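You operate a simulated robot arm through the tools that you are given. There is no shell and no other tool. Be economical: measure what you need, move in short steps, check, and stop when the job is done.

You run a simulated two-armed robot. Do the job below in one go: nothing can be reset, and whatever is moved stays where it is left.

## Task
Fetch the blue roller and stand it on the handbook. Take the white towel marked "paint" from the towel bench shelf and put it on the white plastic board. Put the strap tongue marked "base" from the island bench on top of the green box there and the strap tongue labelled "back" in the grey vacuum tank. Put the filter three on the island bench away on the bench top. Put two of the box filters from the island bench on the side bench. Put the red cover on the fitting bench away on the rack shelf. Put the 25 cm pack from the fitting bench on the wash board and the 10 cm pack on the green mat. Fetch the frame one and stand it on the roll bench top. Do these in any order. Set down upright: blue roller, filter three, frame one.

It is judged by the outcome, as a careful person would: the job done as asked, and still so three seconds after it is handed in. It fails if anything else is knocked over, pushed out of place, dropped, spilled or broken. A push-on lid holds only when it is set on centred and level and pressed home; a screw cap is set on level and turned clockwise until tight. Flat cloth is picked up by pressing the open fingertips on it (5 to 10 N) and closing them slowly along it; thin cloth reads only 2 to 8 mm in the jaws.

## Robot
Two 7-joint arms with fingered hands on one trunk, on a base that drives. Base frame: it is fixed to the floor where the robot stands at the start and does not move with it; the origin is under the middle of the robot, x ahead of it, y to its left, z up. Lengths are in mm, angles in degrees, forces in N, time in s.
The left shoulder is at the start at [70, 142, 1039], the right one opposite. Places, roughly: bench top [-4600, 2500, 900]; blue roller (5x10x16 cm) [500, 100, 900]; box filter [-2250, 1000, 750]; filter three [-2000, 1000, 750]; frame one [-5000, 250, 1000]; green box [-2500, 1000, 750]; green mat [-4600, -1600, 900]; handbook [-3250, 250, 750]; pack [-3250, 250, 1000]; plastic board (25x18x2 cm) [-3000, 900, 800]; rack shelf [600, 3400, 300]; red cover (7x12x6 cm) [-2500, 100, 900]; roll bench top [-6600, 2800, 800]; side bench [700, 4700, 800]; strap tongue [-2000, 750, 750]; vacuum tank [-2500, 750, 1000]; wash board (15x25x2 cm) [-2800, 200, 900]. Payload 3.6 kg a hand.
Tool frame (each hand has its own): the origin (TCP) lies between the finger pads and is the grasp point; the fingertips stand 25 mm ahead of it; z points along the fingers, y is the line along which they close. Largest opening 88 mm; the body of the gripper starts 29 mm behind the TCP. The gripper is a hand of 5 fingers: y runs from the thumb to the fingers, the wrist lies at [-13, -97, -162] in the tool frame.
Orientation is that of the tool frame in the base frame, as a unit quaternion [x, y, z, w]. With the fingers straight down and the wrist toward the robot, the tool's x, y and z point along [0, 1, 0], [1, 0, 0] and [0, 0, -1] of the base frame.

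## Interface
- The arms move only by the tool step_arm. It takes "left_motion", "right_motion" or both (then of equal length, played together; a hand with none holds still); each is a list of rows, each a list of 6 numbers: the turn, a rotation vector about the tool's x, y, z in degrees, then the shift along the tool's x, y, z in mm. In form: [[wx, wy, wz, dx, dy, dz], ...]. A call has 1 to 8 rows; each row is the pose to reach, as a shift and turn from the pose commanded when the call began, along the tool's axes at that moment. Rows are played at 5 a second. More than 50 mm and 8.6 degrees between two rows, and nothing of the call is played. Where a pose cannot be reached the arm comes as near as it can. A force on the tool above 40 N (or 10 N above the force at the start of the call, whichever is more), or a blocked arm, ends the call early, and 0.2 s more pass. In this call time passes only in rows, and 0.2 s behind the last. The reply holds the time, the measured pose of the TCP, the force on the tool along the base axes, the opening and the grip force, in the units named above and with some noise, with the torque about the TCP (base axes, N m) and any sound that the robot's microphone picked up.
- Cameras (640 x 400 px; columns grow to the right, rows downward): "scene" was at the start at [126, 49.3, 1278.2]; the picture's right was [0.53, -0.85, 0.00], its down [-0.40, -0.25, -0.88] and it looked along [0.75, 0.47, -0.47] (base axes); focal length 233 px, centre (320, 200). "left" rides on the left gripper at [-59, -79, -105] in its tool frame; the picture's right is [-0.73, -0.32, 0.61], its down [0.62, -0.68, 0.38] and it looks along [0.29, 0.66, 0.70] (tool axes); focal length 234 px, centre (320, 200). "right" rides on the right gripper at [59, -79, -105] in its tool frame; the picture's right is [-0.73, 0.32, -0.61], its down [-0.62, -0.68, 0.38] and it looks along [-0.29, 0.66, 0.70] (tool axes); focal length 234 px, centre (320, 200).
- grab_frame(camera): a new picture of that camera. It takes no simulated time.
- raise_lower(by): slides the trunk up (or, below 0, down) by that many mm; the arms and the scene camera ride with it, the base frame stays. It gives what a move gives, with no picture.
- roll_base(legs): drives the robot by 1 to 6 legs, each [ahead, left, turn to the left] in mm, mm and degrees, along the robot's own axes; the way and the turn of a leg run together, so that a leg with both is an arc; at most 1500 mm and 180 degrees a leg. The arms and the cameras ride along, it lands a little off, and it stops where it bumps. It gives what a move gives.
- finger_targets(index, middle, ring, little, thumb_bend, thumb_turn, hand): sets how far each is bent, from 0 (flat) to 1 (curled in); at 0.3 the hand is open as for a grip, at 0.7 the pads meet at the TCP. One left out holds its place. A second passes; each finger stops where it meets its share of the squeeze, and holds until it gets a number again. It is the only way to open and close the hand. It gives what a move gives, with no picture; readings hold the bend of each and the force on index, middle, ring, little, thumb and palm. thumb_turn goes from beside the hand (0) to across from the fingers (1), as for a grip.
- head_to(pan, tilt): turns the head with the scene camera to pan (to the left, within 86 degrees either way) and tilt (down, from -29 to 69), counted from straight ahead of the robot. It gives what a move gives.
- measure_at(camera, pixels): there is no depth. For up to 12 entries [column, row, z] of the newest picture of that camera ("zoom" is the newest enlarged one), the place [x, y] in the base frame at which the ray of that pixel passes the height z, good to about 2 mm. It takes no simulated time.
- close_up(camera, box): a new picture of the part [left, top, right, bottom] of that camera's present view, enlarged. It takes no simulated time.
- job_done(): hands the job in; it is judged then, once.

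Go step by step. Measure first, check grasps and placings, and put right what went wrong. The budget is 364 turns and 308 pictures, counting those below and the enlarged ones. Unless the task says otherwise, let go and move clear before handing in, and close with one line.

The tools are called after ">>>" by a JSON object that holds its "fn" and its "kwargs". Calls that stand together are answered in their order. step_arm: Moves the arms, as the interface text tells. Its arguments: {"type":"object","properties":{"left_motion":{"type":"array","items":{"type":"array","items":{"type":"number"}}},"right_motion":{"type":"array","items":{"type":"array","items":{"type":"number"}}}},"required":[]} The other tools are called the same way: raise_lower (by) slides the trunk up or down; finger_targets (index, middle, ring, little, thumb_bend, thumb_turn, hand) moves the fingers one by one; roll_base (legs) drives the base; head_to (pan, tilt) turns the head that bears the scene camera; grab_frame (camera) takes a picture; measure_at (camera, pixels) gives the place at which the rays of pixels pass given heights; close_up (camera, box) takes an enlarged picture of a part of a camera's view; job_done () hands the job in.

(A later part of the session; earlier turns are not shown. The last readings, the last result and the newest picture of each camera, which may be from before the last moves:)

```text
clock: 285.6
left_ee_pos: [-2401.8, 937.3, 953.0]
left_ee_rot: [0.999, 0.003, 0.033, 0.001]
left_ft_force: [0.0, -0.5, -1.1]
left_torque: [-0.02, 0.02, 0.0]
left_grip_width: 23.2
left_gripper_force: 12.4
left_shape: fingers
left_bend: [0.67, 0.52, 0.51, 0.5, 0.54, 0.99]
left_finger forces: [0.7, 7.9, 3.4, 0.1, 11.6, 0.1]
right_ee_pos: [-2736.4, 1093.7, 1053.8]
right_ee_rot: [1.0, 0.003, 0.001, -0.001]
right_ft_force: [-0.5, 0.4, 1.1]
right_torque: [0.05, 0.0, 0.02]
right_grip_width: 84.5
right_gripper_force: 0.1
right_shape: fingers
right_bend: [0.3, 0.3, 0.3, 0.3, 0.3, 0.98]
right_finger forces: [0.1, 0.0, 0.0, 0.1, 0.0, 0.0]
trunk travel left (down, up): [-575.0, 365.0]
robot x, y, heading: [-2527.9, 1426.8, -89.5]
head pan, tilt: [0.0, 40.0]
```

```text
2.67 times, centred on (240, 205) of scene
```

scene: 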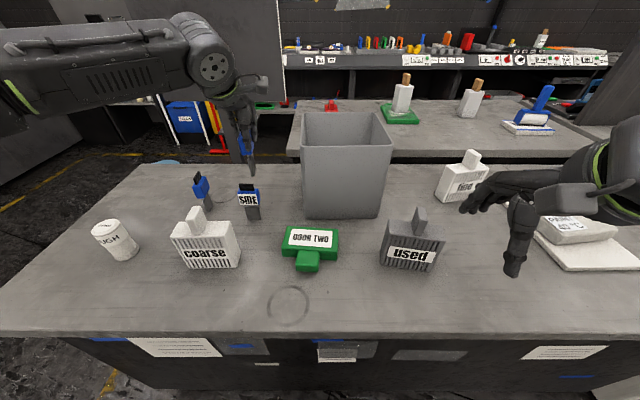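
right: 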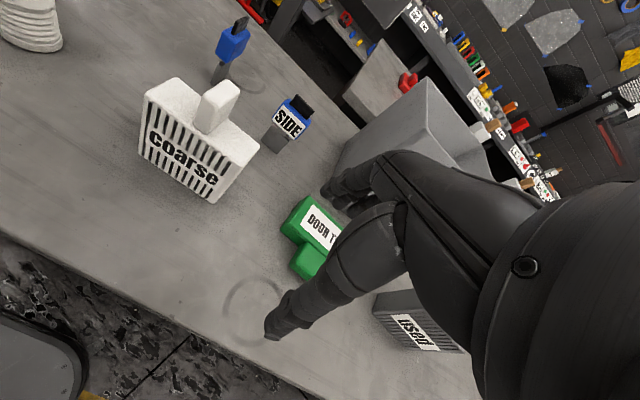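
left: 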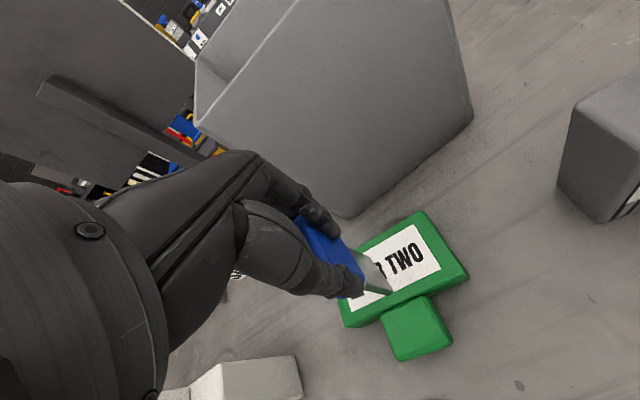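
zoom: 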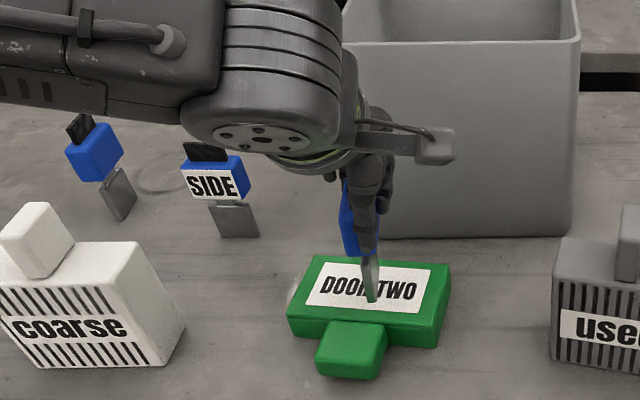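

>>> {"fn": "step_arm", "kwargs": {"left_motion": [[0, -1, 0, 0, 0, 3], [0, -1, 0, 0, 0, 6]]}}

>>> {"fn": "step_arm", "kwargs": {"left_motion": [[0, 0, 0, 0, 0, 2], [0, 0, 0, 0, 0, 4]]}}

```text
clock: 286.1
left_ee_pos: [-2401.5, 936.2, 947.5]
left_ee_rot: [1.0, 0.003, 0.024, 0.0]
left_ft_force: [-0.3, 0.1, -0.5]
left_torque: [-0.01, 0.01, 0.01]
left_grip_width: 23.3
left_gripper_force: 12.0
left_shape: fingers
left_bend: [0.67, 0.52, 0.51, 0.5, 0.54, 0.99]
left_finger forces: [0.7, 8.1, 3.3, 0.1, 11.5, 0.1]
right_ee_pos: [-2739.1, 1094.7, 1052.9]
right_ee_rot: [1.0, 0.004, 0.002, -0.001]
right_ft_force: [1.1, 0.2, 0.9]
right_torque: [-0.01, 0.02, 0.01]
right_grip_width: 84.5
right_gripper_force: 0.1
right_shape: fingers
right_bend: [0.3, 0.3, 0.3, 0.3, 0.3, 0.98]
right_finger forces: [0.0, 0.1, 0.0, 0.0, 0.0, 0.0]
trunk travel left (down, up): [-575.0, 365.0]
robot x, y, heading: [-2531.5, 1425.8, -89.4]
head pan, tilt: [0.0, 40.0]
```

```text
clock: 286.8
left_ee_pos: [-2402.6, 936.8, 943.4]
left_ee_rot: [1.0, 0.003, 0.025, 0.0]
left_ft_force: [-0.5, -0.9, -0.5]
left_torque: [0.01, 0.02, 0.01]
left_grip_width: 23.1
left_gripper_force: 11.9
left_shape: fingers
left_bend: [0.67, 0.52, 0.51, 0.5, 0.54, 0.99]
left_finger forces: [0.8, 8.0, 3.4, 0.0, 11.6, 0.0]
right_ee_pos: [-2737.3, 1094.7, 1054.3]
right_ee_rot: [1.0, 0.004, 0.002, -0.001]
right_ft_force: [0.6, -0.2, 0.9]
right_torque: [-0.01, 0.03, 0.0]
right_grip_width: 84.6
right_gripper_force: 0.1
right_shape: fingers
right_bend: [0.3, 0.3, 0.3, 0.3, 0.3, 0.98]
right_finger forces: [0.0, 0.1, 0.0, 0.0, 0.0, 0.0]
trunk travel left (down, up): [-575.0, 365.0]
robot x, y, heading: [-2528.1, 1432.2, -89.5]
head pan, tilt: [0.0, 40.0]
```

>>> {"fn": "step_arm", "kwargs": {"left_motion": [[0, 0, 0, 0, 0, 2], [0, 0, 0, 0, 0, 4]]}}

>>> {"fn": "close_up", "kwargs": {"camera": "scene", "box": [190, 160, 310, 270]}}

```text
clock: 287.4
left_ee_pos: [-2401.6, 936.4, 938.5]
left_ee_rot: [1.0, 0.005, 0.024, -0.001]
left_ft_force: [0.0, 0.3, -0.9]
left_torque: [0.03, 0.02, -0.02]
left_grip_width: 23.5
left_gripper_force: 12.0
left_shape: fingers
left_bend: [0.67, 0.52, 0.51, 0.5, 0.54, 0.99]
left_finger forces: [0.6, 8.0, 3.4, 0.1, 11.5, 0.0]
right_ee_pos: [-2737.4, 1093.9, 1053.9]
right_ee_rot: [1.0, 0.004, 0.001, -0.001]
right_ft_force: [-0.2, 0.2, -0.8]
right_torque: [0.05, 0.02, 0.0]
right_grip_width: 84.8
right_gripper_force: 0.1
right_shape: fingers
right_bend: [0.3, 0.3, 0.3, 0.3, 0.3, 0.98]
right_finger forces: [0.0, 0.0, 0.1, 0.1, 0.0, 0.1]
trunk travel left (down, up): [-575.0, 365.0]
robot x, y, heading: [-2531.6, 1427.9, -89.5]
head pan, tilt: [0.0, 40.0]
```

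```text
3.64 times, centred on (250, 215) of scene
```

zoom: 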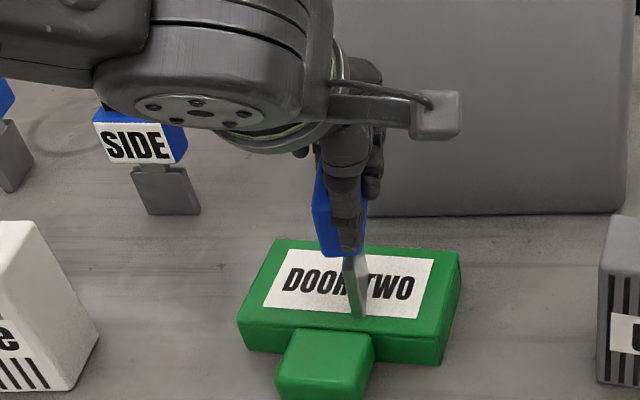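

>>> {"fn": "step_arm", "kwargs": {"left_motion": [[0, 0, 0, 0, 0, 2], [0, 0, 0, 0, 0, 4]]}}

>>> {"fn": "step_arm", "kwargs": {"left_motion": [[0, 0, 0, 0, 0, 2], [0, 0, 0, 0, 0, 3]]}}

>>> {"fn": "grab_frame", "kwargs": {"camera": "left"}}

```text
clock: 287.9
left_ee_pos: [-2400.7, 936.4, 936.0]
left_ee_rot: [1.0, 0.004, 0.024, 0.001]
left_ft_force: [0.0, -0.8, 0.7]
left_torque: [0.0, 0.0, 0.01]
left_grip_width: 23.3
left_gripper_force: 12.7
left_shape: fingers
left_bend: [0.67, 0.52, 0.51, 0.5, 0.54, 0.99]
left_finger forces: [0.6, 8.1, 3.4, 0.0, 11.7, 0.0]
right_ee_pos: [-2737.1, 1095.0, 1053.2]
right_ee_rot: [1.0, 0.004, 0.001, -0.001]
right_ft_force: [-0.4, 0.2, -0.1]
right_torque: [-0.04, 0.0, 0.04]
right_grip_width: 84.7
right_gripper_force: 0.2
right_shape: fingers
right_bend: [0.3, 0.3, 0.3, 0.3, 0.3, 0.98]
right_finger forces: [0.1, 0.1, 0.0, 0.0, 0.0, 0.0]
trunk travel left (down, up): [-575.0, 365.0]
robot x, y, heading: [-2526.9, 1427.2, -89.5]
head pan, tilt: [0.0, 40.0]
```

```text
clock: 288.6
left_ee_pos: [-2401.2, 936.6, 934.1]
left_ee_rot: [1.0, 0.003, 0.025, 0.002]
left_ft_force: [-0.5, 0.9, 11.6]
left_torque: [-0.15, -0.11, 0.02]
left_grip_width: 23.1
left_gripper_force: 12.8
left_shape: fingers
left_bend: [0.67, 0.52, 0.51, 0.5, 0.54, 0.99]
left_finger forces: [0.8, 8.3, 3.6, 0.1, 13.4, 0.0]
right_ee_pos: [-2738.5, 1095.4, 1054.7]
right_ee_rot: [1.0, 0.004, 0.001, 0.001]
right_ft_force: [-0.5, 0.3, 0.2]
right_torque: [0.0, 0.0, 0.01]
right_grip_width: 84.6
right_gripper_force: 0.0
right_shape: fingers
right_bend: [0.3, 0.3, 0.3, 0.3, 0.3, 0.98]
right_finger forces: [0.1, 0.1, 0.1, 0.0, 0.0, 0.0]
trunk travel left (down, up): [-575.0, 365.0]
robot x, y, heading: [-2529.2, 1427.9, -89.5]
head pan, tilt: [0.0, 40.0]
```

```text
141 pictures are left
```

left: 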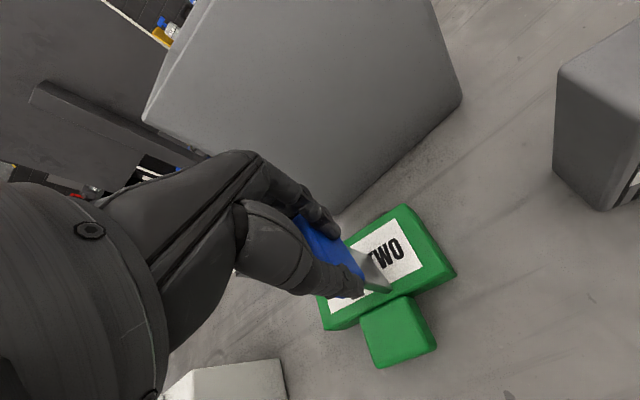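

>>> {"fn": "step_arm", "kwargs": {"left_motion": [[0, 0, 0, 0, 0, -2]]}}

>>> {"fn": "finger_targets", "kwargs": {"hand": "left", "index": 0.46, "middle": 0.46, "ring": 0.44, "little": 0.4, "thumb_bend": 0.46}}

>>> {"fn": "close_up", "kwargs": {"camera": "scene", "box": [190, 160, 310, 270]}}

```text
clock: 288.9
left_ee_pos: [-2401.4, 936.8, 934.4]
left_ee_rot: [1.0, 0.003, 0.025, 0.001]
left_ft_force: [-0.4, 0.9, 6.8]
left_torque: [-0.07, -0.06, 0.01]
left_grip_width: 23.0
left_gripper_force: 12.8
left_shape: fingers
left_bend: [0.67, 0.52, 0.51, 0.5, 0.54, 0.99]
left_finger forces: [0.8, 8.4, 3.6, 0.0, 12.8, 0.0]
right_ee_pos: [-2737.2, 1094.9, 1052.9]
right_ee_rot: [1.0, 0.004, 0.002, 0.0]
right_ft_force: [-0.2, 0.0, -0.1]
right_torque: [-0.01, -0.06, -0.01]
right_grip_width: 84.5
right_gripper_force: 0.0
right_shape: fingers
right_bend: [0.3, 0.3, 0.3, 0.3, 0.3, 0.98]
right_finger forces: [0.0, 0.0, 0.1, 0.1, 0.0, 0.1]
trunk travel left (down, up): [-575.0, 365.0]
robot x, y, heading: [-2529.7, 1427.8, -89.7]
head pan, tilt: [0.0, 40.0]
```

```text
clock: 289.9
left_ee_pos: [-2400.7, 935.7, 934.9]
left_ee_rot: [1.0, 0.004, 0.024, 0.0]
left_ft_force: [0.2, 0.1, 0.4]
left_torque: [-0.01, 0.02, 0.04]
left_grip_width: 50.2
left_gripper_force: 0.0
left_shape: fingers
left_bend: [0.46, 0.46, 0.44, 0.4, 0.46, 0.99]
left_finger forces: [0.0, 0.0, 0.1, 0.0, 0.1, 0.1]
right_ee_pos: [-2738.2, 1093.8, 1053.4]
right_ee_rot: [1.0, 0.003, 0.002, 0.0]
right_ft_force: [0.3, -0.7, 0.3]
right_torque: [0.03, 0.0, 0.0]
right_grip_width: 84.8
right_gripper_force: 0.0
right_shape: fingers
right_bend: [0.3, 0.3, 0.3, 0.3, 0.3, 0.98]
right_finger forces: [0.0, 0.0, 0.0, 0.0, 0.1, 0.0]
trunk travel left (down, up): [-575.0, 365.0]
robot x, y, heading: [-2529.1, 1427.7, -89.8]
head pan, tilt: [0.0, 40.0]
```

```text
3.64 times, centred on (250, 215) of scene
```

zoom: 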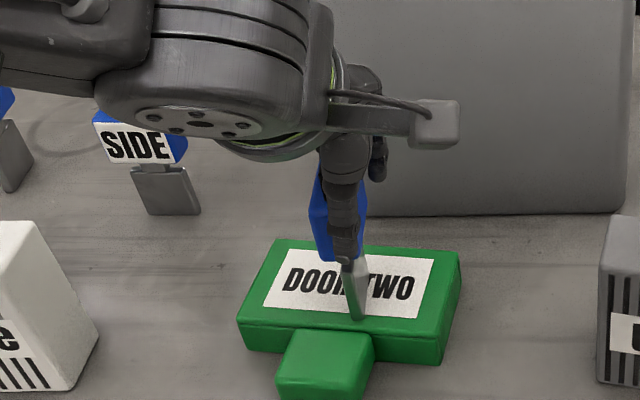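

Released and the tongue still stands. I'll open fully and rise straight up.

>>> {"fn": "finger_targets", "kwargs": {"hand": "left", "index": 0.3, "middle": 0.3, "ring": 0.3, "little": 0.3, "thumb_bend": 0.28}}

>>> {"fn": "step_arm", "kwargs": {"left_motion": [[0, 0, 0, 0, 0, -30], [0, 0, 0, 0, 0, -70], [0, -1.5, 0, 0, 0, -110], [0, -3, 0, 20, -20, -140]]}}

>>> {"fn": "grab_frame", "kwargs": {"camera": "scene"}}

>>> {"fn": "grab_frame", "kwargs": {"camera": "left"}}

```text
clock: 290.9
left_ee_pos: [-2399.9, 937.4, 933.5]
left_ee_rot: [1.0, 0.003, 0.025, 0.0]
left_ft_force: [-0.3, 0.2, 0.6]
left_torque: [0.0, -0.01, 0.0]
left_grip_width: 85.8
left_gripper_force: 0.2
left_shape: fingers
left_bend: [0.3, 0.3, 0.3, 0.3, 0.28, 0.97]
left_finger forces: [0.1, 0.1, 0.0, 0.0, 0.0, 0.0]
right_ee_pos: [-2737.2, 1094.2, 1053.3]
right_ee_rot: [1.0, 0.003, 0.001, -0.001]
right_ft_force: [-0.7, 0.1, -0.6]
right_torque: [0.0, 0.01, 0.03]
right_grip_width: 84.7
right_gripper_force: 0.2
right_shape: fingers
right_bend: [0.3, 0.3, 0.3, 0.3, 0.3, 0.98]
right_finger forces: [0.0, 0.1, 0.0, 0.0, 0.0, 0.0]
trunk travel left (down, up): [-575.0, 365.0]
robot x, y, heading: [-2527.3, 1426.4, -89.6]
head pan, tilt: [0.0, 40.0]
```

```text
clock: 291.9
left_ee_pos: [-2387.1, 957.6, 1078.0]
left_ee_rot: [1.0, 0.003, -0.002, 0.002]
left_ft_force: [0.1, 0.2, -0.8]
left_torque: [-0.01, 0.04, 0.0]
left_grip_width: 85.7
left_gripper_force: 0.1
left_shape: fingers
left_bend: [0.3, 0.3, 0.3, 0.3, 0.28, 0.97]
left_finger forces: [0.0, 0.0, 0.1, 0.0, 0.0, 0.0]
right_ee_pos: [-2735.8, 1095.7, 1053.6]
right_ee_rot: [1.0, 0.003, 0.001, 0.0]
right_ft_force: [0.8, -0.2, 0.0]
right_torque: [-0.03, 0.01, 0.0]
right_grip_width: 84.8
right_gripper_force: 0.0
right_shape: fingers
right_bend: [0.3, 0.3, 0.3, 0.3, 0.3, 0.98]
right_finger forces: [0.0, 0.0, 0.0, 0.0, 0.1, 0.0]
trunk travel left (down, up): [-575.0, 365.0]
robot x, y, heading: [-2533.0, 1426.0, -89.6]
head pan, tilt: [0.0, 40.0]
```

```text
139 pictures are left
```

scene: 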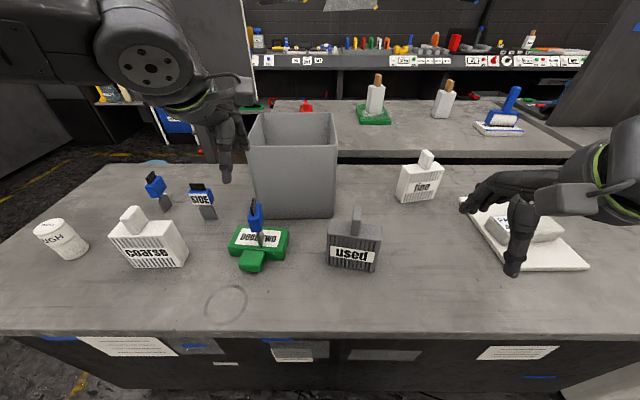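

```text
138 pictures are left
```

left: 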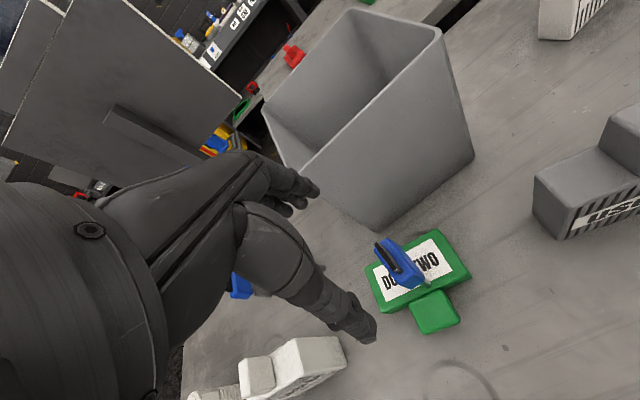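

BASE stands on the green box. Next BACK: strafe left ~310 mm so BACK is under the left hand's reach, and move 70 mm closer.

>>> {"fn": "roll_base", "kwargs": {"legs": [[0, 310, -0.4], [70, 0, 0]]}}

>>> {"fn": "grab_frame", "kwargs": {"camera": "left"}}

>>> {"fn": "grab_frame", "kwargs": {"camera": "scene"}}

```text
clock: 294.6
left_ee_pos: [-2086.0, 885.7, 1075.8]
left_ee_rot: [1.0, -0.001, -0.001, 0.0]
left_ft_force: [0.2, -0.9, -1.0]
left_torque: [0.01, -0.02, 0.01]
left_grip_width: 85.9
left_gripper_force: 0.1
left_shape: fingers
left_bend: [0.3, 0.3, 0.3, 0.3, 0.28, 0.97]
left_finger forces: [0.0, 0.0, 0.0, 0.0, 0.0, 0.0]
right_ee_pos: [-2433.8, 1027.7, 1053.6]
right_ee_rot: [1.0, -0.001, 0.002, -0.001]
right_ft_force: [0.4, -0.5, -0.4]
right_torque: [-0.02, 0.0, 0.01]
right_grip_width: 84.6
right_gripper_force: 0.0
right_shape: fingers
right_bend: [0.3, 0.3, 0.3, 0.3, 0.3, 0.98]
right_finger forces: [0.0, 0.1, 0.0, 0.0, 0.0, 0.1]
trunk travel left (down, up): [-575.0, 365.0]
robot x, y, heading: [-2219.4, 1358.0, -89.9]
head pan, tilt: [0.0, 40.0]
```

```text
137 pictures are left
```

left: 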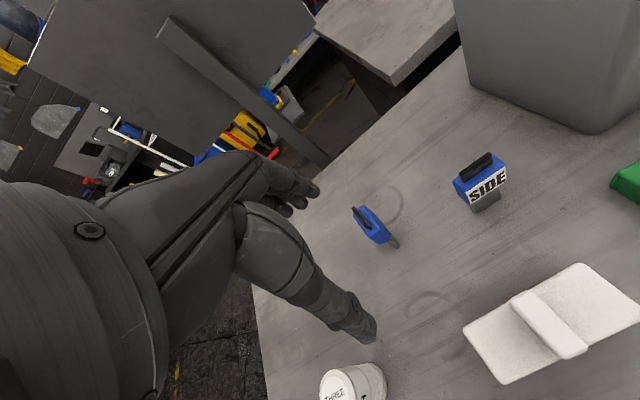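

```text
136 pictures are left
```

scene: 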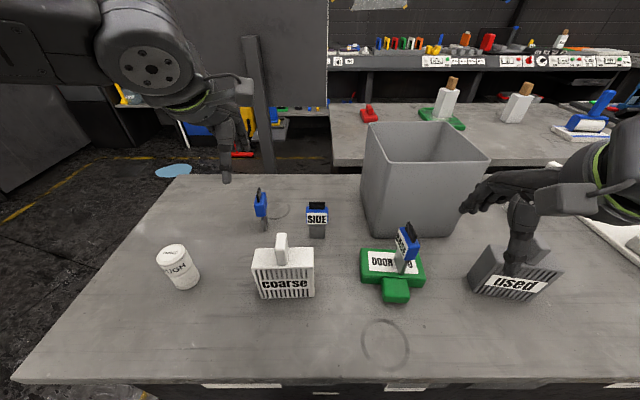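

>>> {"fn": "close_up", "kwargs": {"camera": "left", "box": [330, 190, 430, 260]}}

>>> {"fn": "close_up", "kwargs": {"camera": "scene", "box": [230, 170, 310, 240]}}

```text
5.71 times, centred on (380, 225) of left
```

zoom: 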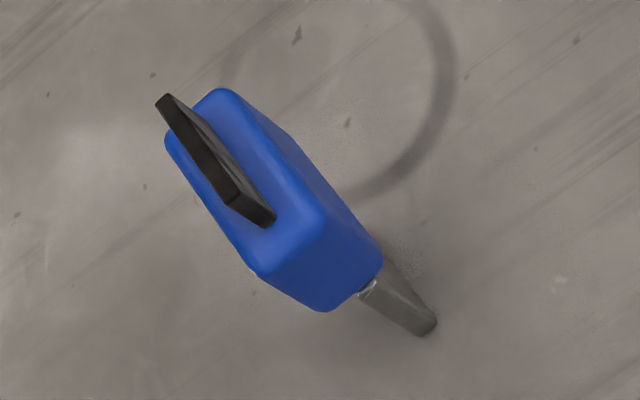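

```text
5.71 times, centred on (270, 205) of scene
```

zoom: 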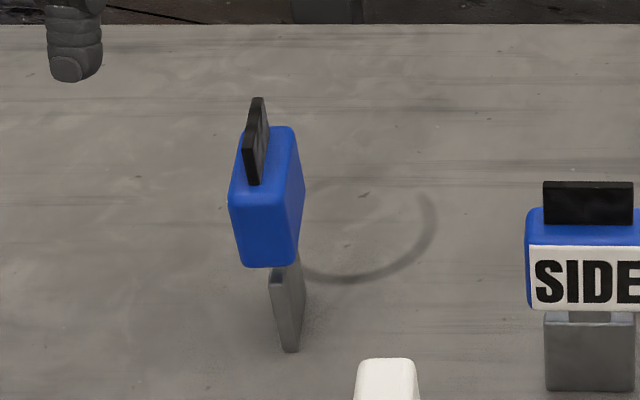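

>>> {"fn": "measure_at", "kwargs": {"camera": "left", "pixels": [[358, 216.3, 910], [358, 216.3, 925], [358, 216.3, 940], [399.7, 247.8, 785], [399.7, 247.8, 800]]}}

>>> {"fn": "measure_at", "kwargs": {"camera": "scene", "pixels": [[258.7, 191, 910], [258.7, 191, 925], [258.7, 191, 940], [264.8, 231.3, 785], [264.8, 231.3, 800]]}}

```text
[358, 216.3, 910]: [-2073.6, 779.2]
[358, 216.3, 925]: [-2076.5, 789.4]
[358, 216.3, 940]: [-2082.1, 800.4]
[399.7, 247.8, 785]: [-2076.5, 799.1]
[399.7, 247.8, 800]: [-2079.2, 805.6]
```

```text
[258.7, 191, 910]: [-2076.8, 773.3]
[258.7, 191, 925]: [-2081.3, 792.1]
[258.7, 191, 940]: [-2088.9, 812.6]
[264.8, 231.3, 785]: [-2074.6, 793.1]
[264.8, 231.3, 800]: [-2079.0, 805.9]
```

>>> {"fn": "step_arm", "kwargs": {"left_motion": [[0, 0, 0, 3, 49, 0], [0, 0, 0, 6, 98, 0], [0, 0, 0, 4, 98, 45], [0, 0, 0, 3, 98, 90], [0, 0, 0, 2, 98, 130], [0, 0, 0, 2, 98, 173]]}}

>>> {"fn": "grab_frame", "kwargs": {"camera": "left"}}

>>> {"fn": "close_up", "kwargs": {"camera": "scene", "box": [210, 130, 330, 240]}}

```text
clock: 296.0
left_ee_pos: [-2083.6, 789.4, 903.0]
left_ee_rot: [1.0, -0.002, -0.001, 0.0]
left_ft_force: [0.1, -0.9, -0.5]
left_torque: [-0.03, 0.0, -0.03]
left_grip_width: 86.0
left_gripper_force: 0.0
left_shape: fingers
left_bend: [0.3, 0.3, 0.3, 0.3, 0.28, 0.97]
left_finger forces: [0.1, 0.0, 0.0, 0.0, 0.1, 0.0]
right_ee_pos: [-2433.2, 1027.7, 1052.8]
right_ee_rot: [1.0, -0.001, 0.002, -0.001]
right_ft_force: [0.0, 0.2, 0.0]
right_torque: [0.0, -0.02, -0.01]
right_grip_width: 84.5
right_gripper_force: 0.1
right_shape: fingers
right_bend: [0.3, 0.3, 0.3, 0.3, 0.3, 0.98]
right_finger forces: [0.0, 0.1, 0.0, 0.0, 0.1, 0.0]
trunk travel left (down, up): [-575.0, 365.0]
robot x, y, heading: [-2223.8, 1361.1, -89.8]
head pan, tilt: [0.0, 40.0]
```

```text
133 pictures are left
```

left: 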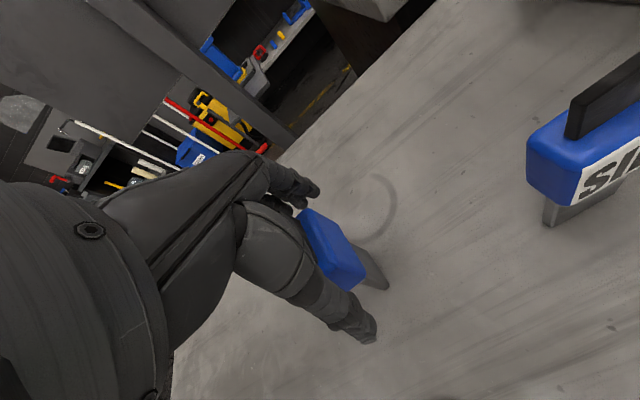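

```text
3.64 times, centred on (270, 185) of scene
```

zoom: 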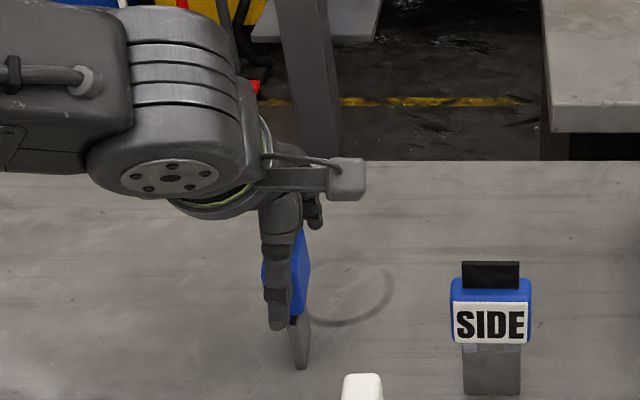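

Well lined up: the blue block at (333,250) is between thumb and fingers. I'll close and lift.

>>> {"fn": "finger_targets", "kwargs": {"hand": "left", "index": 0.66, "middle": 0.66, "ring": 0.56, "little": 0.5, "thumb_bend": 0.64}}

>>> {"fn": "step_arm", "kwargs": {"left_motion": [[0, 0, 0, 0, 0, -8], [0, 0, 0, 0, 0, -50], [0, 0, 0, 0, 0, -100], [0, 0, 0, 0, -20, -145], [0, 0, 0, 0, -60, -175], [0, 0, 0, 0, -105, -195], [0, 0, 0, 0, -150, -200]]}}

>>> {"fn": "grab_frame", "kwargs": {"camera": "left"}}

```text
clock: 297.0
left_ee_pos: [-2083.6, 790.8, 903.7]
left_ee_rot: [1.0, -0.002, -0.001, 0.001]
left_ft_force: [-0.3, -1.1, 1.8]
left_torque: [-0.09, 0.01, 0.04]
left_grip_width: 29.3
left_gripper_force: 12.1
left_shape: fingers
left_bend: [0.62, 0.52, 0.54, 0.5, 0.52, 1.0]
left_finger forces: [2.4, 8.3, 2.4, 0.0, 10.8, 0.0]
right_ee_pos: [-2433.5, 1029.9, 1053.9]
right_ee_rot: [1.0, -0.001, 0.002, 0.0]
right_ft_force: [-0.6, 0.4, -0.6]
right_torque: [-0.02, -0.03, 0.0]
right_grip_width: 84.7
right_gripper_force: 0.0
right_shape: fingers
right_bend: [0.3, 0.3, 0.3, 0.3, 0.3, 0.98]
right_finger forces: [0.0, 0.1, 0.1, 0.0, 0.0, 0.0]
trunk travel left (down, up): [-575.0, 365.0]
robot x, y, heading: [-2224.8, 1356.6, -90.2]
head pan, tilt: [0.0, 40.0]
```

```text
clock: 298.6
left_ee_pos: [-2082.8, 939.6, 1103.0]
left_ee_rot: [1.0, -0.001, -0.001, 0.002]
left_ft_force: [-0.3, 0.9, -0.2]
left_torque: [-0.03, 0.04, -0.01]
left_grip_width: 28.4
left_gripper_force: 12.0
left_shape: fingers
left_bend: [0.63, 0.52, 0.54, 0.5, 0.53, 1.0]
left_finger forces: [2.4, 7.9, 2.6, 0.0, 10.5, 0.0]
right_ee_pos: [-2433.3, 1028.4, 1053.2]
right_ee_rot: [1.0, 0.0, 0.002, 0.0]
right_ft_force: [-0.1, -0.2, 0.0]
right_torque: [0.0, 0.0, 0.0]
right_grip_width: 84.4
right_gripper_force: 0.1
right_shape: fingers
right_bend: [0.3, 0.3, 0.3, 0.3, 0.3, 0.98]
right_finger forces: [0.0, 0.1, 0.0, 0.0, 0.0, 0.0]
trunk travel left (down, up): [-575.0, 365.0]
robot x, y, heading: [-2223.6, 1358.6, -90.2]
head pan, tilt: [0.0, 40.0]
```

```text
131 pictures are left
```

left: 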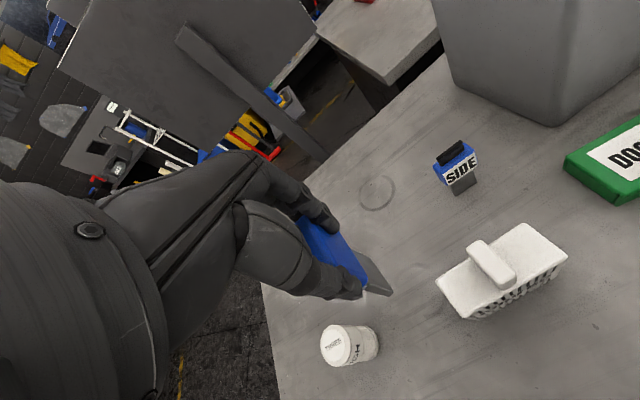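

>>> {"fn": "raise_lower", "kwargs": {"by": 80}}

>>> {"fn": "roll_base", "kwargs": {"legs": [[0, -320, 0]]}}

>>> {"fn": "grab_frame", "kwargs": {"camera": "left"}}

>>> {"fn": "grab_frame", "kwargs": {"camera": "scene"}}

```text
clock: 299.8
left_ee_pos: [-2083.7, 936.1, 1184.1]
left_ee_rot: [1.0, -0.001, -0.002, 0.0]
left_ft_force: [-0.1, -0.4, -0.7]
left_torque: [0.02, -0.04, 0.01]
left_grip_width: 28.4
left_gripper_force: 12.3
left_shape: fingers
left_bend: [0.63, 0.52, 0.54, 0.5, 0.53, 1.0]
left_finger forces: [2.3, 7.8, 2.6, 0.0, 10.4, 0.0]
right_ee_pos: [-2433.5, 1027.3, 1132.4]
right_ee_rot: [1.0, -0.002, 0.002, -0.001]
right_ft_force: [-0.1, -0.3, 1.5]
right_torque: [0.01, -0.01, -0.01]
right_grip_width: 84.4
right_gripper_force: 0.0
right_shape: fingers
right_bend: [0.3, 0.3, 0.3, 0.3, 0.3, 0.98]
right_finger forces: [0.0, 0.0, 0.0, 0.0, 0.0, 0.0]
trunk travel left (down, up): [-655.0, 285.0]
robot x, y, heading: [-2222.8, 1356.1, -90.1]
head pan, tilt: [0.0, 40.0]
```

```text
clock: 301.9
left_ee_pos: [-2407.5, 937.4, 1183.9]
left_ee_rot: [1.0, -0.002, -0.002, 0.0]
left_ft_force: [-0.5, 0.3, -0.2]
left_torque: [0.0, -0.02, -0.02]
left_grip_width: 28.7
left_gripper_force: 11.4
left_shape: fingers
left_bend: [0.63, 0.52, 0.54, 0.5, 0.53, 1.0]
left_finger forces: [2.4, 7.9, 2.7, 0.0, 10.3, 0.0]
right_ee_pos: [-2756.6, 1029.3, 1134.0]
right_ee_rot: [1.0, -0.001, 0.002, -0.001]
right_ft_force: [0.0, 0.6, -0.5]
right_torque: [0.0, -0.02, 0.03]
right_grip_width: 84.4
right_gripper_force: 0.1
right_shape: fingers
right_bend: [0.3, 0.3, 0.3, 0.3, 0.3, 0.98]
right_finger forces: [0.0, 0.0, 0.1, 0.0, 0.0, 0.1]
trunk travel left (down, up): [-655.0, 285.0]
robot x, y, heading: [-2544.0, 1360.6, -90.3]
head pan, tilt: [0.0, 40.0]
```

```text
130 pictures are left
```

left: 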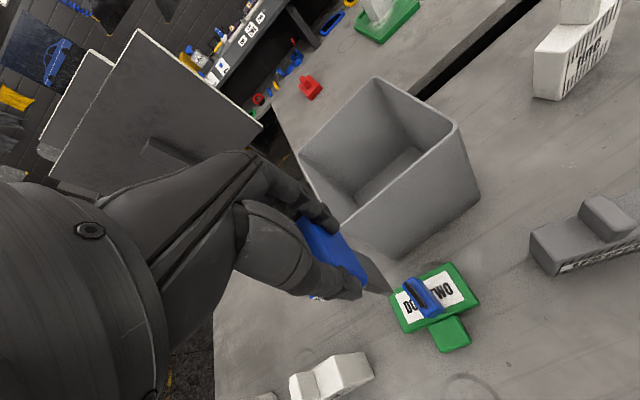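

```text
129 pictures are left
```

scene: 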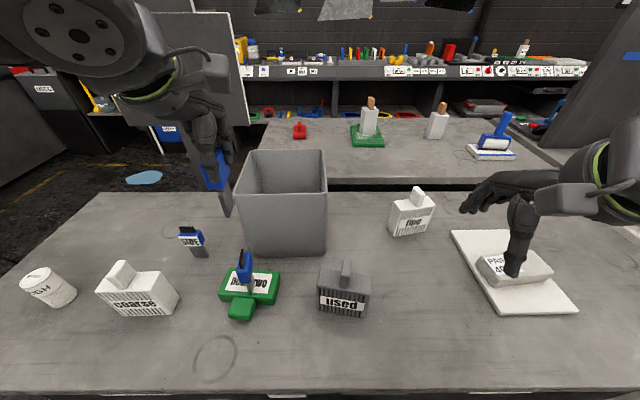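

>>> {"fn": "measure_at", "kwargs": {"camera": "left", "pixels": [[375, 78, 960], [375, 78, 1000], [455, 124, 960], [455, 124, 1000], [345, 222, 960], [345, 222, 1000], [299, 153, 960], [299, 153, 1000]]}}

>>> {"fn": "measure_at", "kwargs": {"camera": "scene", "pixels": [[250, 150, 960], [250, 150, 1000], [325, 150, 960], [325, 150, 1000], [328, 192, 960], [328, 192, 1000], [235, 192, 960], [235, 192, 1000]]}}

```text
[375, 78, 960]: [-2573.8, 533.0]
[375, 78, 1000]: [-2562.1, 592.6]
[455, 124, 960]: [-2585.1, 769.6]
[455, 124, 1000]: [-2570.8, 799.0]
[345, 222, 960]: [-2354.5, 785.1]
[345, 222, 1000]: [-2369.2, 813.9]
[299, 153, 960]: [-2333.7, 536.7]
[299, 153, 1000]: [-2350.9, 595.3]
```

```text
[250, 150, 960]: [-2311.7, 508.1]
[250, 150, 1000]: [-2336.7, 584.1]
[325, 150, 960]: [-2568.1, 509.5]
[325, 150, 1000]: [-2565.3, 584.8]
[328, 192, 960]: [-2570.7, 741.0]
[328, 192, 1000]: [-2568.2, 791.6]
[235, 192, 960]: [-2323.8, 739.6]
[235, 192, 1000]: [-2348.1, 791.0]
```

>>> {"fn": "step_arm", "kwargs": {"left_motion": [[0, 0, 0, -12, 45, 0], [0, 0, 0, -25, 90, 0], [0, 0, 0, -38, 135, 0], [0, 0, 0, -50, 180, 0], [0, 0, 0, -50, 225, 0], [0, 0, 0, -50, 225, 45]]}}

>>> {"fn": "grab_frame", "kwargs": {"camera": "left"}}

>>> {"fn": "grab_frame", "kwargs": {"camera": "scene"}}

```text
clock: 303.4
left_ee_pos: [-2421.3, 757.4, 1145.2]
left_ee_rot: [1.0, -0.003, -0.001, 0.001]
left_ft_force: [0.8, 0.3, -0.8]
left_torque: [-0.03, 0.03, -0.02]
left_grip_width: 28.1
left_gripper_force: 11.6
left_shape: fingers
left_bend: [0.63, 0.52, 0.54, 0.5, 0.53, 1.0]
left_finger forces: [2.4, 8.2, 2.9, 0.1, 10.1, 0.0]
left hand out of reach, approached as far as the arm can: row 3, 4, 5, 6
right_ee_pos: [-2757.9, 1028.9, 1133.5]
right_ee_rot: [1.0, -0.002, 0.002, -0.001]
right_ft_force: [-0.5, 0.4, 0.0]
right_torque: [-0.02, -0.02, 0.02]
right_grip_width: 84.6
right_gripper_force: 0.1
right_shape: fingers
right_bend: [0.3, 0.3, 0.3, 0.3, 0.3, 0.98]
right_finger forces: [0.0, 0.0, 0.1, 0.1, 0.1, 0.0]
trunk travel left (down, up): [-655.0, 285.0]
robot x, y, heading: [-2549.0, 1362.2, -90.6]
head pan, tilt: [0.0, 40.0]
```

```text
128 pictures are left
```

left: 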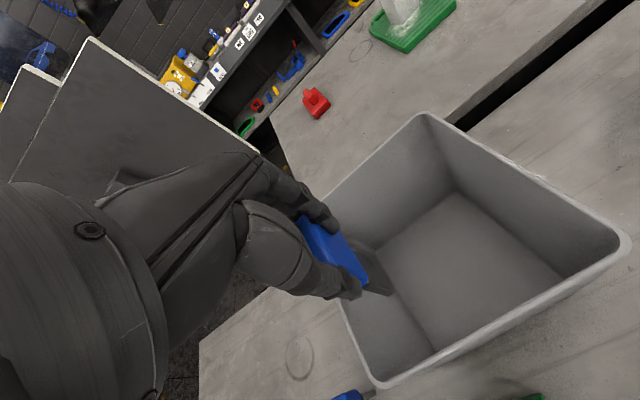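

```text
127 pictures are left
```

scene: 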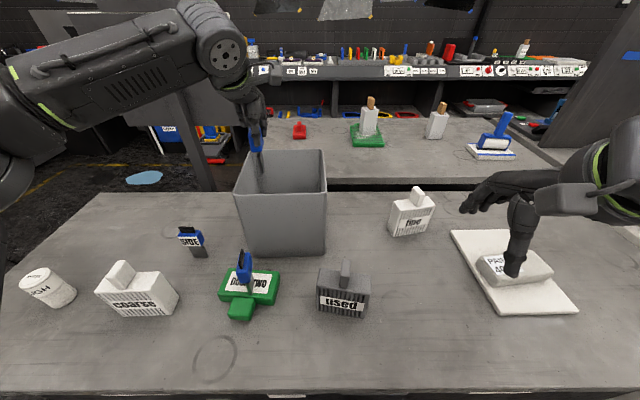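

>>> {"fn": "raise_lower", "kwargs": {"by": 130}}

>>> {"fn": "step_arm", "kwargs": {"left_motion": [[0, 0, 0, -15, 5, 40], [0, 0, 0, -35, 25, 80], [0, 0, 0, -35, 45, 120], [0, 0, 0, -35, 50, 160]]}}

>>> {"fn": "grab_frame", "kwargs": {"camera": "left"}}

>>> {"fn": "grab_frame", "kwargs": {"camera": "scene"}}

```text
clock: 304.9
left_ee_pos: [-2421.9, 758.7, 1274.7]
left_ee_rot: [1.0, -0.002, -0.002, 0.001]
left_ft_force: [0.4, 0.7, -0.5]
left_torque: [0.01, -0.01, 0.02]
left_grip_width: 28.2
left_gripper_force: 11.8
left_shape: fingers
left_bend: [0.63, 0.52, 0.54, 0.5, 0.53, 1.0]
left_finger forces: [2.4, 7.9, 2.8, 0.0, 10.2, 0.0]
right_ee_pos: [-2757.4, 1029.1, 1263.5]
right_ee_rot: [1.0, -0.002, 0.002, -0.001]
right_ft_force: [-0.9, 0.3, 0.3]
right_torque: [0.0, 0.01, 0.02]
right_grip_width: 84.3
right_gripper_force: 0.1
right_shape: fingers
right_bend: [0.3, 0.3, 0.3, 0.3, 0.3, 0.98]
right_finger forces: [0.0, 0.0, 0.0, 0.0, 0.1, 0.0]
trunk travel left (down, up): [-785.0, 155.0]
robot x, y, heading: [-2549.5, 1357.9, -90.2]
head pan, tilt: [0.0, 40.0]
```

```text
clock: 305.9
left_ee_pos: [-2416.0, 744.9, 1127.3]
left_ee_rot: [1.0, -0.002, -0.002, 0.001]
left_ft_force: [0.4, -0.3, -1.0]
left_torque: [0.01, 0.0, 0.0]
left_grip_width: 27.5
left_gripper_force: 11.6
left_shape: fingers
left_bend: [0.63, 0.52, 0.54, 0.5, 0.53, 1.0]
left_finger forces: [2.4, 8.0, 3.0, 0.1, 9.9, 0.1]
left hand out of reach, approached as far as the arm can: row 1, 2, 3, 4
right_ee_pos: [-2756.3, 1029.6, 1263.1]
right_ee_rot: [1.0, -0.002, 0.002, 0.0]
right_ft_force: [0.3, 0.4, 0.4]
right_torque: [0.0, -0.01, -0.02]
right_grip_width: 84.6
right_gripper_force: 0.2
right_shape: fingers
right_bend: [0.3, 0.3, 0.3, 0.3, 0.3, 0.98]
right_finger forces: [0.0, 0.0, 0.0, 0.1, 0.0, 0.1]
trunk travel left (down, up): [-785.0, 155.0]
robot x, y, heading: [-2541.8, 1359.6, -90.0]
head pan, tilt: [0.0, 40.0]
```

```text
126 pictures are left
```

left: 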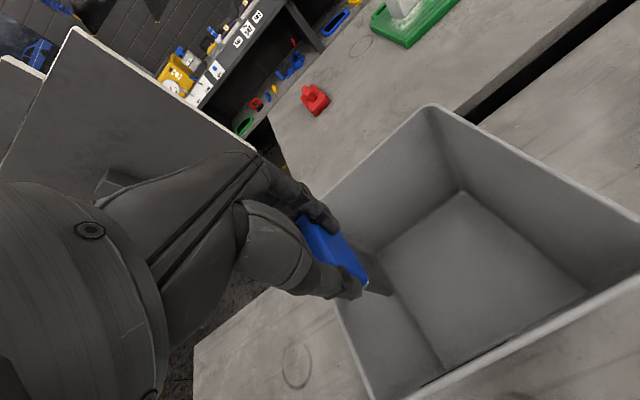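

```text
125 pictures are left
```

scene: 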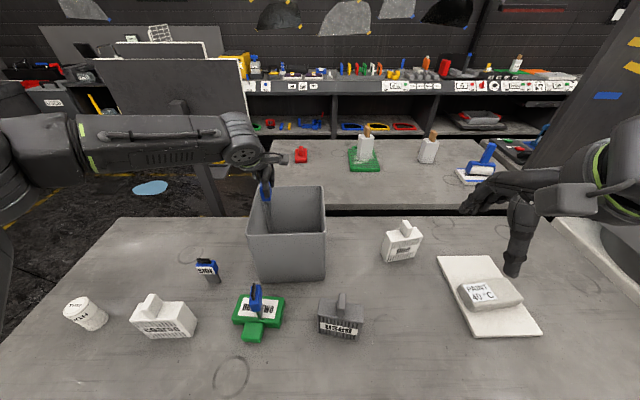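

>>> {"fn": "roll_base", "kwargs": {"legs": [[0, -50, 0]]}}

>>> {"fn": "raise_lower", "kwargs": {"by": -120}}

>>> {"fn": "grab_frame", "kwargs": {"camera": "left"}}

>>> {"fn": "grab_frame", "kwargs": {"camera": "scene"}}

```text
clock: 306.9
left_ee_pos: [-2457.8, 745.1, 1127.9]
left_ee_rot: [1.0, -0.002, -0.005, 0.0]
left_ft_force: [0.0, -0.6, -0.3]
left_torque: [-0.03, 0.04, -0.03]
left_grip_width: 27.7
left_gripper_force: 11.6
left_shape: fingers
left_bend: [0.63, 0.52, 0.54, 0.5, 0.53, 1.0]
left_finger forces: [2.3, 7.9, 2.8, 0.1, 9.9, 0.0]
right_ee_pos: [-2798.2, 1029.2, 1263.6]
right_ee_rot: [1.0, -0.001, -0.002, -0.002]
right_ft_force: [0.6, 0.9, -0.4]
right_torque: [0.02, 0.01, -0.04]
right_grip_width: 84.8
right_gripper_force: 0.0
right_shape: fingers
right_bend: [0.3, 0.3, 0.3, 0.3, 0.3, 0.98]
right_finger forces: [0.1, 0.0, 0.0, 0.0, 0.0, 0.1]
trunk travel left (down, up): [-785.0, 155.0]
robot x, y, heading: [-2596.7, 1358.4, -90.1]
head pan, tilt: [0.0, 40.0]
```

```text
clock: 308.4
left_ee_pos: [-2465.1, 745.8, 1007.4]
left_ee_rot: [1.0, -0.002, -0.003, 0.001]
left_ft_force: [-0.4, -0.9, -0.1]
left_torque: [-0.01, 0.01, -0.01]
left_grip_width: 27.8
left_gripper_force: 11.9
left_shape: fingers
left_bend: [0.63, 0.52, 0.54, 0.5, 0.53, 1.0]
left_finger forces: [2.4, 8.0, 2.9, 0.0, 9.9, 0.0]
right_ee_pos: [-2804.9, 1029.3, 1143.6]
right_ee_rot: [1.0, -0.001, 0.001, 0.0]
right_ft_force: [0.6, 0.0, -0.8]
right_torque: [-0.01, -0.03, 0.02]
right_grip_width: 84.4
right_gripper_force: 0.0
right_shape: fingers
right_bend: [0.3, 0.3, 0.3, 0.3, 0.3, 0.98]
right_finger forces: [0.1, 0.0, 0.0, 0.0, 0.0, 0.1]
trunk travel left (down, up): [-665.0, 275.0]
robot x, y, heading: [-2597.8, 1359.2, -90.3]
head pan, tilt: [0.0, 40.0]
```

```text
124 pictures are left
```

left: 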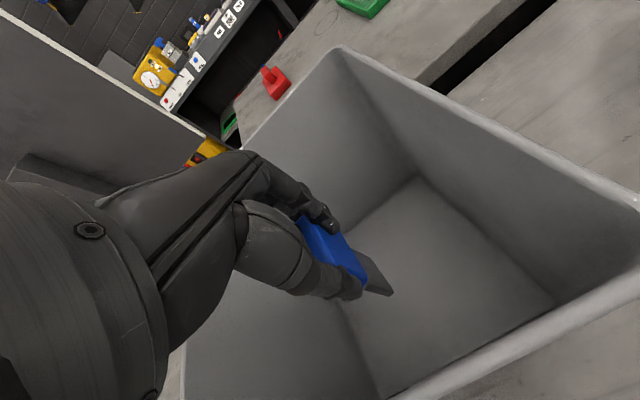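

```text
123 pictures are left
```

scene: 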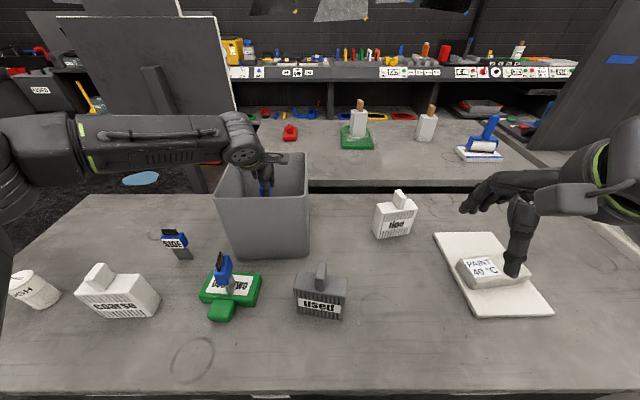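

>>> {"fn": "raise_lower", "kwargs": {"by": -60}}

>>> {"fn": "step_arm", "kwargs": {"left_motion": [[0, 0, 0, 0, 0, 8], [0, 0, 0, 0, 0, 16]]}}

>>> {"fn": "grab_frame", "kwargs": {"camera": "left"}}

>>> {"fn": "close_up", "kwargs": {"camera": "scene", "box": [150, 100, 350, 250]}}

```text
clock: 309.4
left_ee_pos: [-2464.4, 746.5, 949.5]
left_ee_rot: [1.0, -0.002, -0.003, 0.0]
left_ft_force: [0.0, -0.6, -1.0]
left_torque: [-0.03, 0.01, 0.0]
left_grip_width: 27.8
left_gripper_force: 11.3
left_shape: fingers
left_bend: [0.63, 0.52, 0.54, 0.5, 0.53, 1.0]
left_finger forces: [2.4, 8.1, 2.9, 0.1, 9.8, 0.1]
right_ee_pos: [-2804.7, 1028.2, 1083.1]
right_ee_rot: [1.0, -0.001, 0.002, 0.0]
right_ft_force: [0.0, 0.2, 0.8]
right_torque: [0.0, 0.02, -0.02]
right_grip_width: 84.8
right_gripper_force: 0.1
right_shape: fingers
right_bend: [0.3, 0.3, 0.3, 0.3, 0.3, 0.98]
right_finger forces: [0.0, 0.1, 0.0, 0.1, 0.1, 0.0]
trunk travel left (down, up): [-605.0, 335.0]
robot x, y, heading: [-2595.7, 1360.4, -90.3]
head pan, tilt: [0.0, 40.0]
```

```text
clock: 309.9
left_ee_pos: [-2462.2, 746.1, 933.0]
left_ee_rot: [1.0, -0.001, -0.004, 0.002]
left_ft_force: [0.4, -2.9, 6.6]
left_torque: [0.8, -0.1, -0.07]
left_grip_width: 27.6
left_gripper_force: 11.8
left_shape: fingers
left_bend: [0.63, 0.52, 0.54, 0.5, 0.53, 1.0]
left_finger forces: [2.4, 8.1, 2.9, 0.1, 9.8, 0.0]
left hand out of reach, approached as far as the arm can: row 2
right_ee_pos: [-2805.2, 1030.4, 1083.8]
right_ee_rot: [1.0, -0.001, 0.001, 0.0]
right_ft_force: [-0.4, 0.3, -0.6]
right_torque: [0.0, 0.01, 0.03]
right_grip_width: 84.7
right_gripper_force: 0.1
right_shape: fingers
right_bend: [0.3, 0.3, 0.3, 0.3, 0.3, 0.98]
right_finger forces: [0.0, 0.0, 0.1, 0.1, 0.0, 0.0]
trunk travel left (down, up): [-605.0, 335.0]
robot x, y, heading: [-2593.0, 1361.6, -89.9]
head pan, tilt: [0.0, 40.0]
```

```text
122 pictures are left
```

left: 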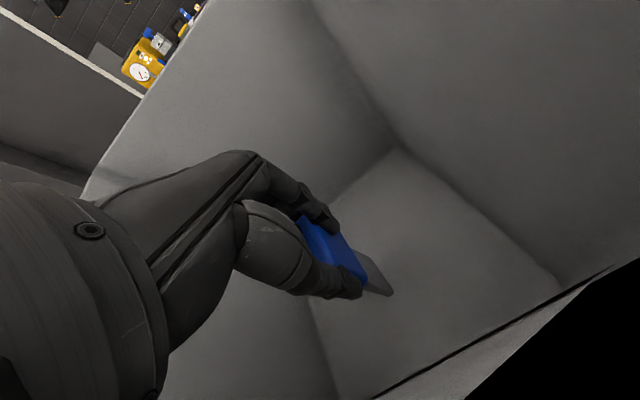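

```text
2.67 times, centred on (250, 175) of scene
```

zoom: 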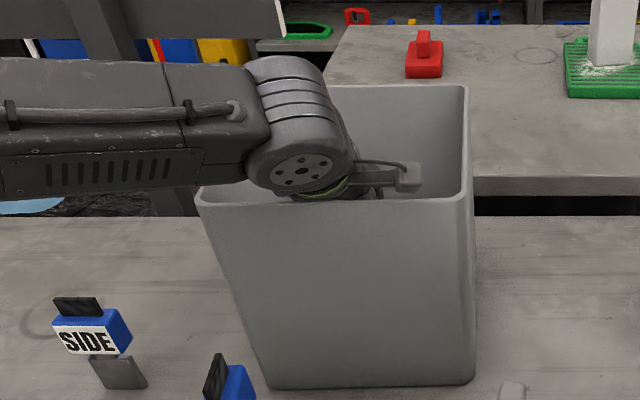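

The wrist is lightly touching the near rim (torque 0.8 N·m). I'll lift 4 mm and release; the tongue is within ~20 mm of the tank floor.

>>> {"fn": "step_arm", "kwargs": {"left_motion": [[0, 0, 0, 0, 4, -4]]}}

>>> {"fn": "finger_targets", "kwargs": {"hand": "left", "index": 0.4, "middle": 0.4, "ring": 0.4, "little": 0.4, "thumb_bend": 0.4}}

>>> {"fn": "grab_frame", "kwargs": {"camera": "left"}}

>>> {"fn": "raise_lower", "kwargs": {"by": 170}}

>>> {"fn": "grab_frame", "kwargs": {"camera": "left"}}

>>> {"fn": "grab_frame", "kwargs": {"camera": "scene"}}

```text
clock: 310.4
left_ee_pos: [-2461.4, 744.3, 936.9]
left_ee_rot: [1.0, -0.002, -0.002, 0.002]
left_ft_force: [0.9, 0.9, 0.5]
left_torque: [-0.01, 0.01, 0.0]
left_grip_width: 27.6
left_gripper_force: 11.6
left_shape: fingers
left_bend: [0.63, 0.52, 0.54, 0.5, 0.53, 1.0]
left_finger forces: [2.4, 8.0, 2.8, 0.0, 9.9, 0.1]
right_ee_pos: [-2804.7, 1029.7, 1082.9]
right_ee_rot: [1.0, 0.0, 0.002, -0.002]
right_ft_force: [0.1, -0.4, 0.1]
right_torque: [0.0, -0.02, 0.01]
right_grip_width: 84.7
right_gripper_force: 0.0
right_shape: fingers
right_bend: [0.3, 0.3, 0.3, 0.3, 0.3, 0.98]
right_finger forces: [0.0, 0.0, 0.0, 0.1, 0.1, 0.0]
trunk travel left (down, up): [-605.0, 335.0]
robot x, y, heading: [-2593.2, 1359.5, -90.0]
head pan, tilt: [0.0, 40.0]
```

```text
clock: 311.4
left_ee_pos: [-2461.5, 744.5, 937.7]
left_ee_rot: [1.0, -0.002, -0.003, 0.002]
left_ft_force: [0.2, -1.1, -0.1]
left_torque: [-0.02, 0.01, 0.01]
left_grip_width: 62.8
left_gripper_force: 0.1
left_shape: fingers
left_bend: [0.4, 0.4, 0.4, 0.4, 0.4, 0.99]
left_finger forces: [0.0, 0.1, 0.0, 0.1, 0.1, 0.0]
right_ee_pos: [-2805.6, 1029.2, 1083.3]
right_ee_rot: [1.0, -0.001, 0.002, 0.0]
right_ft_force: [-0.5, -0.6, 0.7]
right_torque: [-0.01, 0.01, 0.0]
right_grip_width: 84.3
right_gripper_force: 0.0
right_shape: fingers
right_bend: [0.3, 0.3, 0.3, 0.3, 0.3, 0.98]
right_finger forces: [0.0, 0.0, 0.0, 0.0, 0.0, 0.0]
trunk travel left (down, up): [-605.0, 335.0]
robot x, y, heading: [-2597.8, 1358.4, -90.0]
head pan, tilt: [0.0, 40.0]
```

```text
120 pictures are left
```

left: 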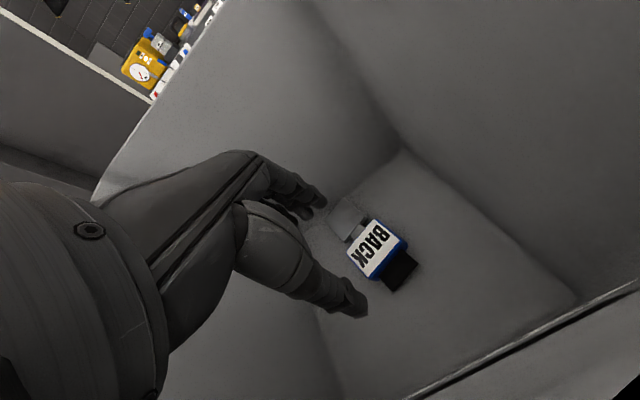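

```text
clock: 313.3
left_ee_pos: [-2461.8, 743.8, 1107.3]
left_ee_rot: [1.0, -0.002, -0.003, 0.002]
left_ft_force: [-0.8, 0.6, -0.2]
left_torque: [-0.01, -0.01, 0.01]
left_grip_width: 63.2
left_gripper_force: 0.0
left_shape: fingers
left_bend: [0.4, 0.4, 0.4, 0.4, 0.4, 0.99]
left_finger forces: [0.1, 0.1, 0.0, 0.1, 0.0, 0.0]
right_ee_pos: [-2804.1, 1028.5, 1254.1]
right_ee_rot: [1.0, -0.001, 0.002, -0.001]
right_ft_force: [0.2, 0.1, 0.3]
right_torque: [0.02, 0.0, 0.0]
right_grip_width: 84.3
right_gripper_force: 0.1
right_shape: fingers
right_bend: [0.3, 0.3, 0.3, 0.3, 0.3, 0.98]
right_finger forces: [0.0, 0.1, 0.0, 0.1, 0.0, 0.1]
trunk travel left (down, up): [-775.0, 165.0]
robot x, y, heading: [-2592.6, 1355.9, -90.0]
head pan, tilt: [0.0, 40.0]
```

```text
119 pictures are left
```

left: 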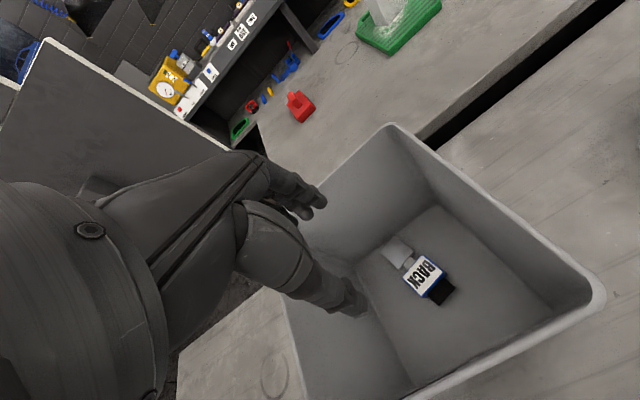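

```text
118 pictures are left
```

scene: 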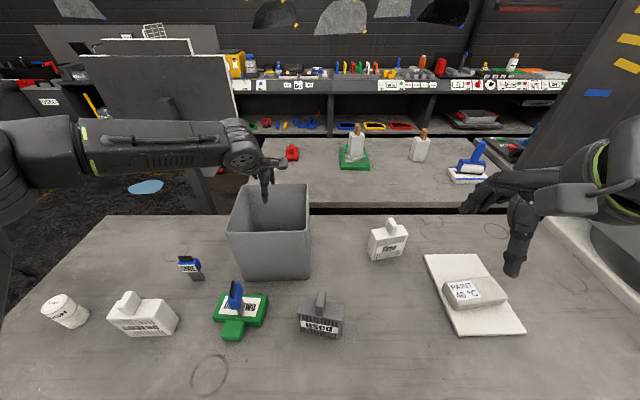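

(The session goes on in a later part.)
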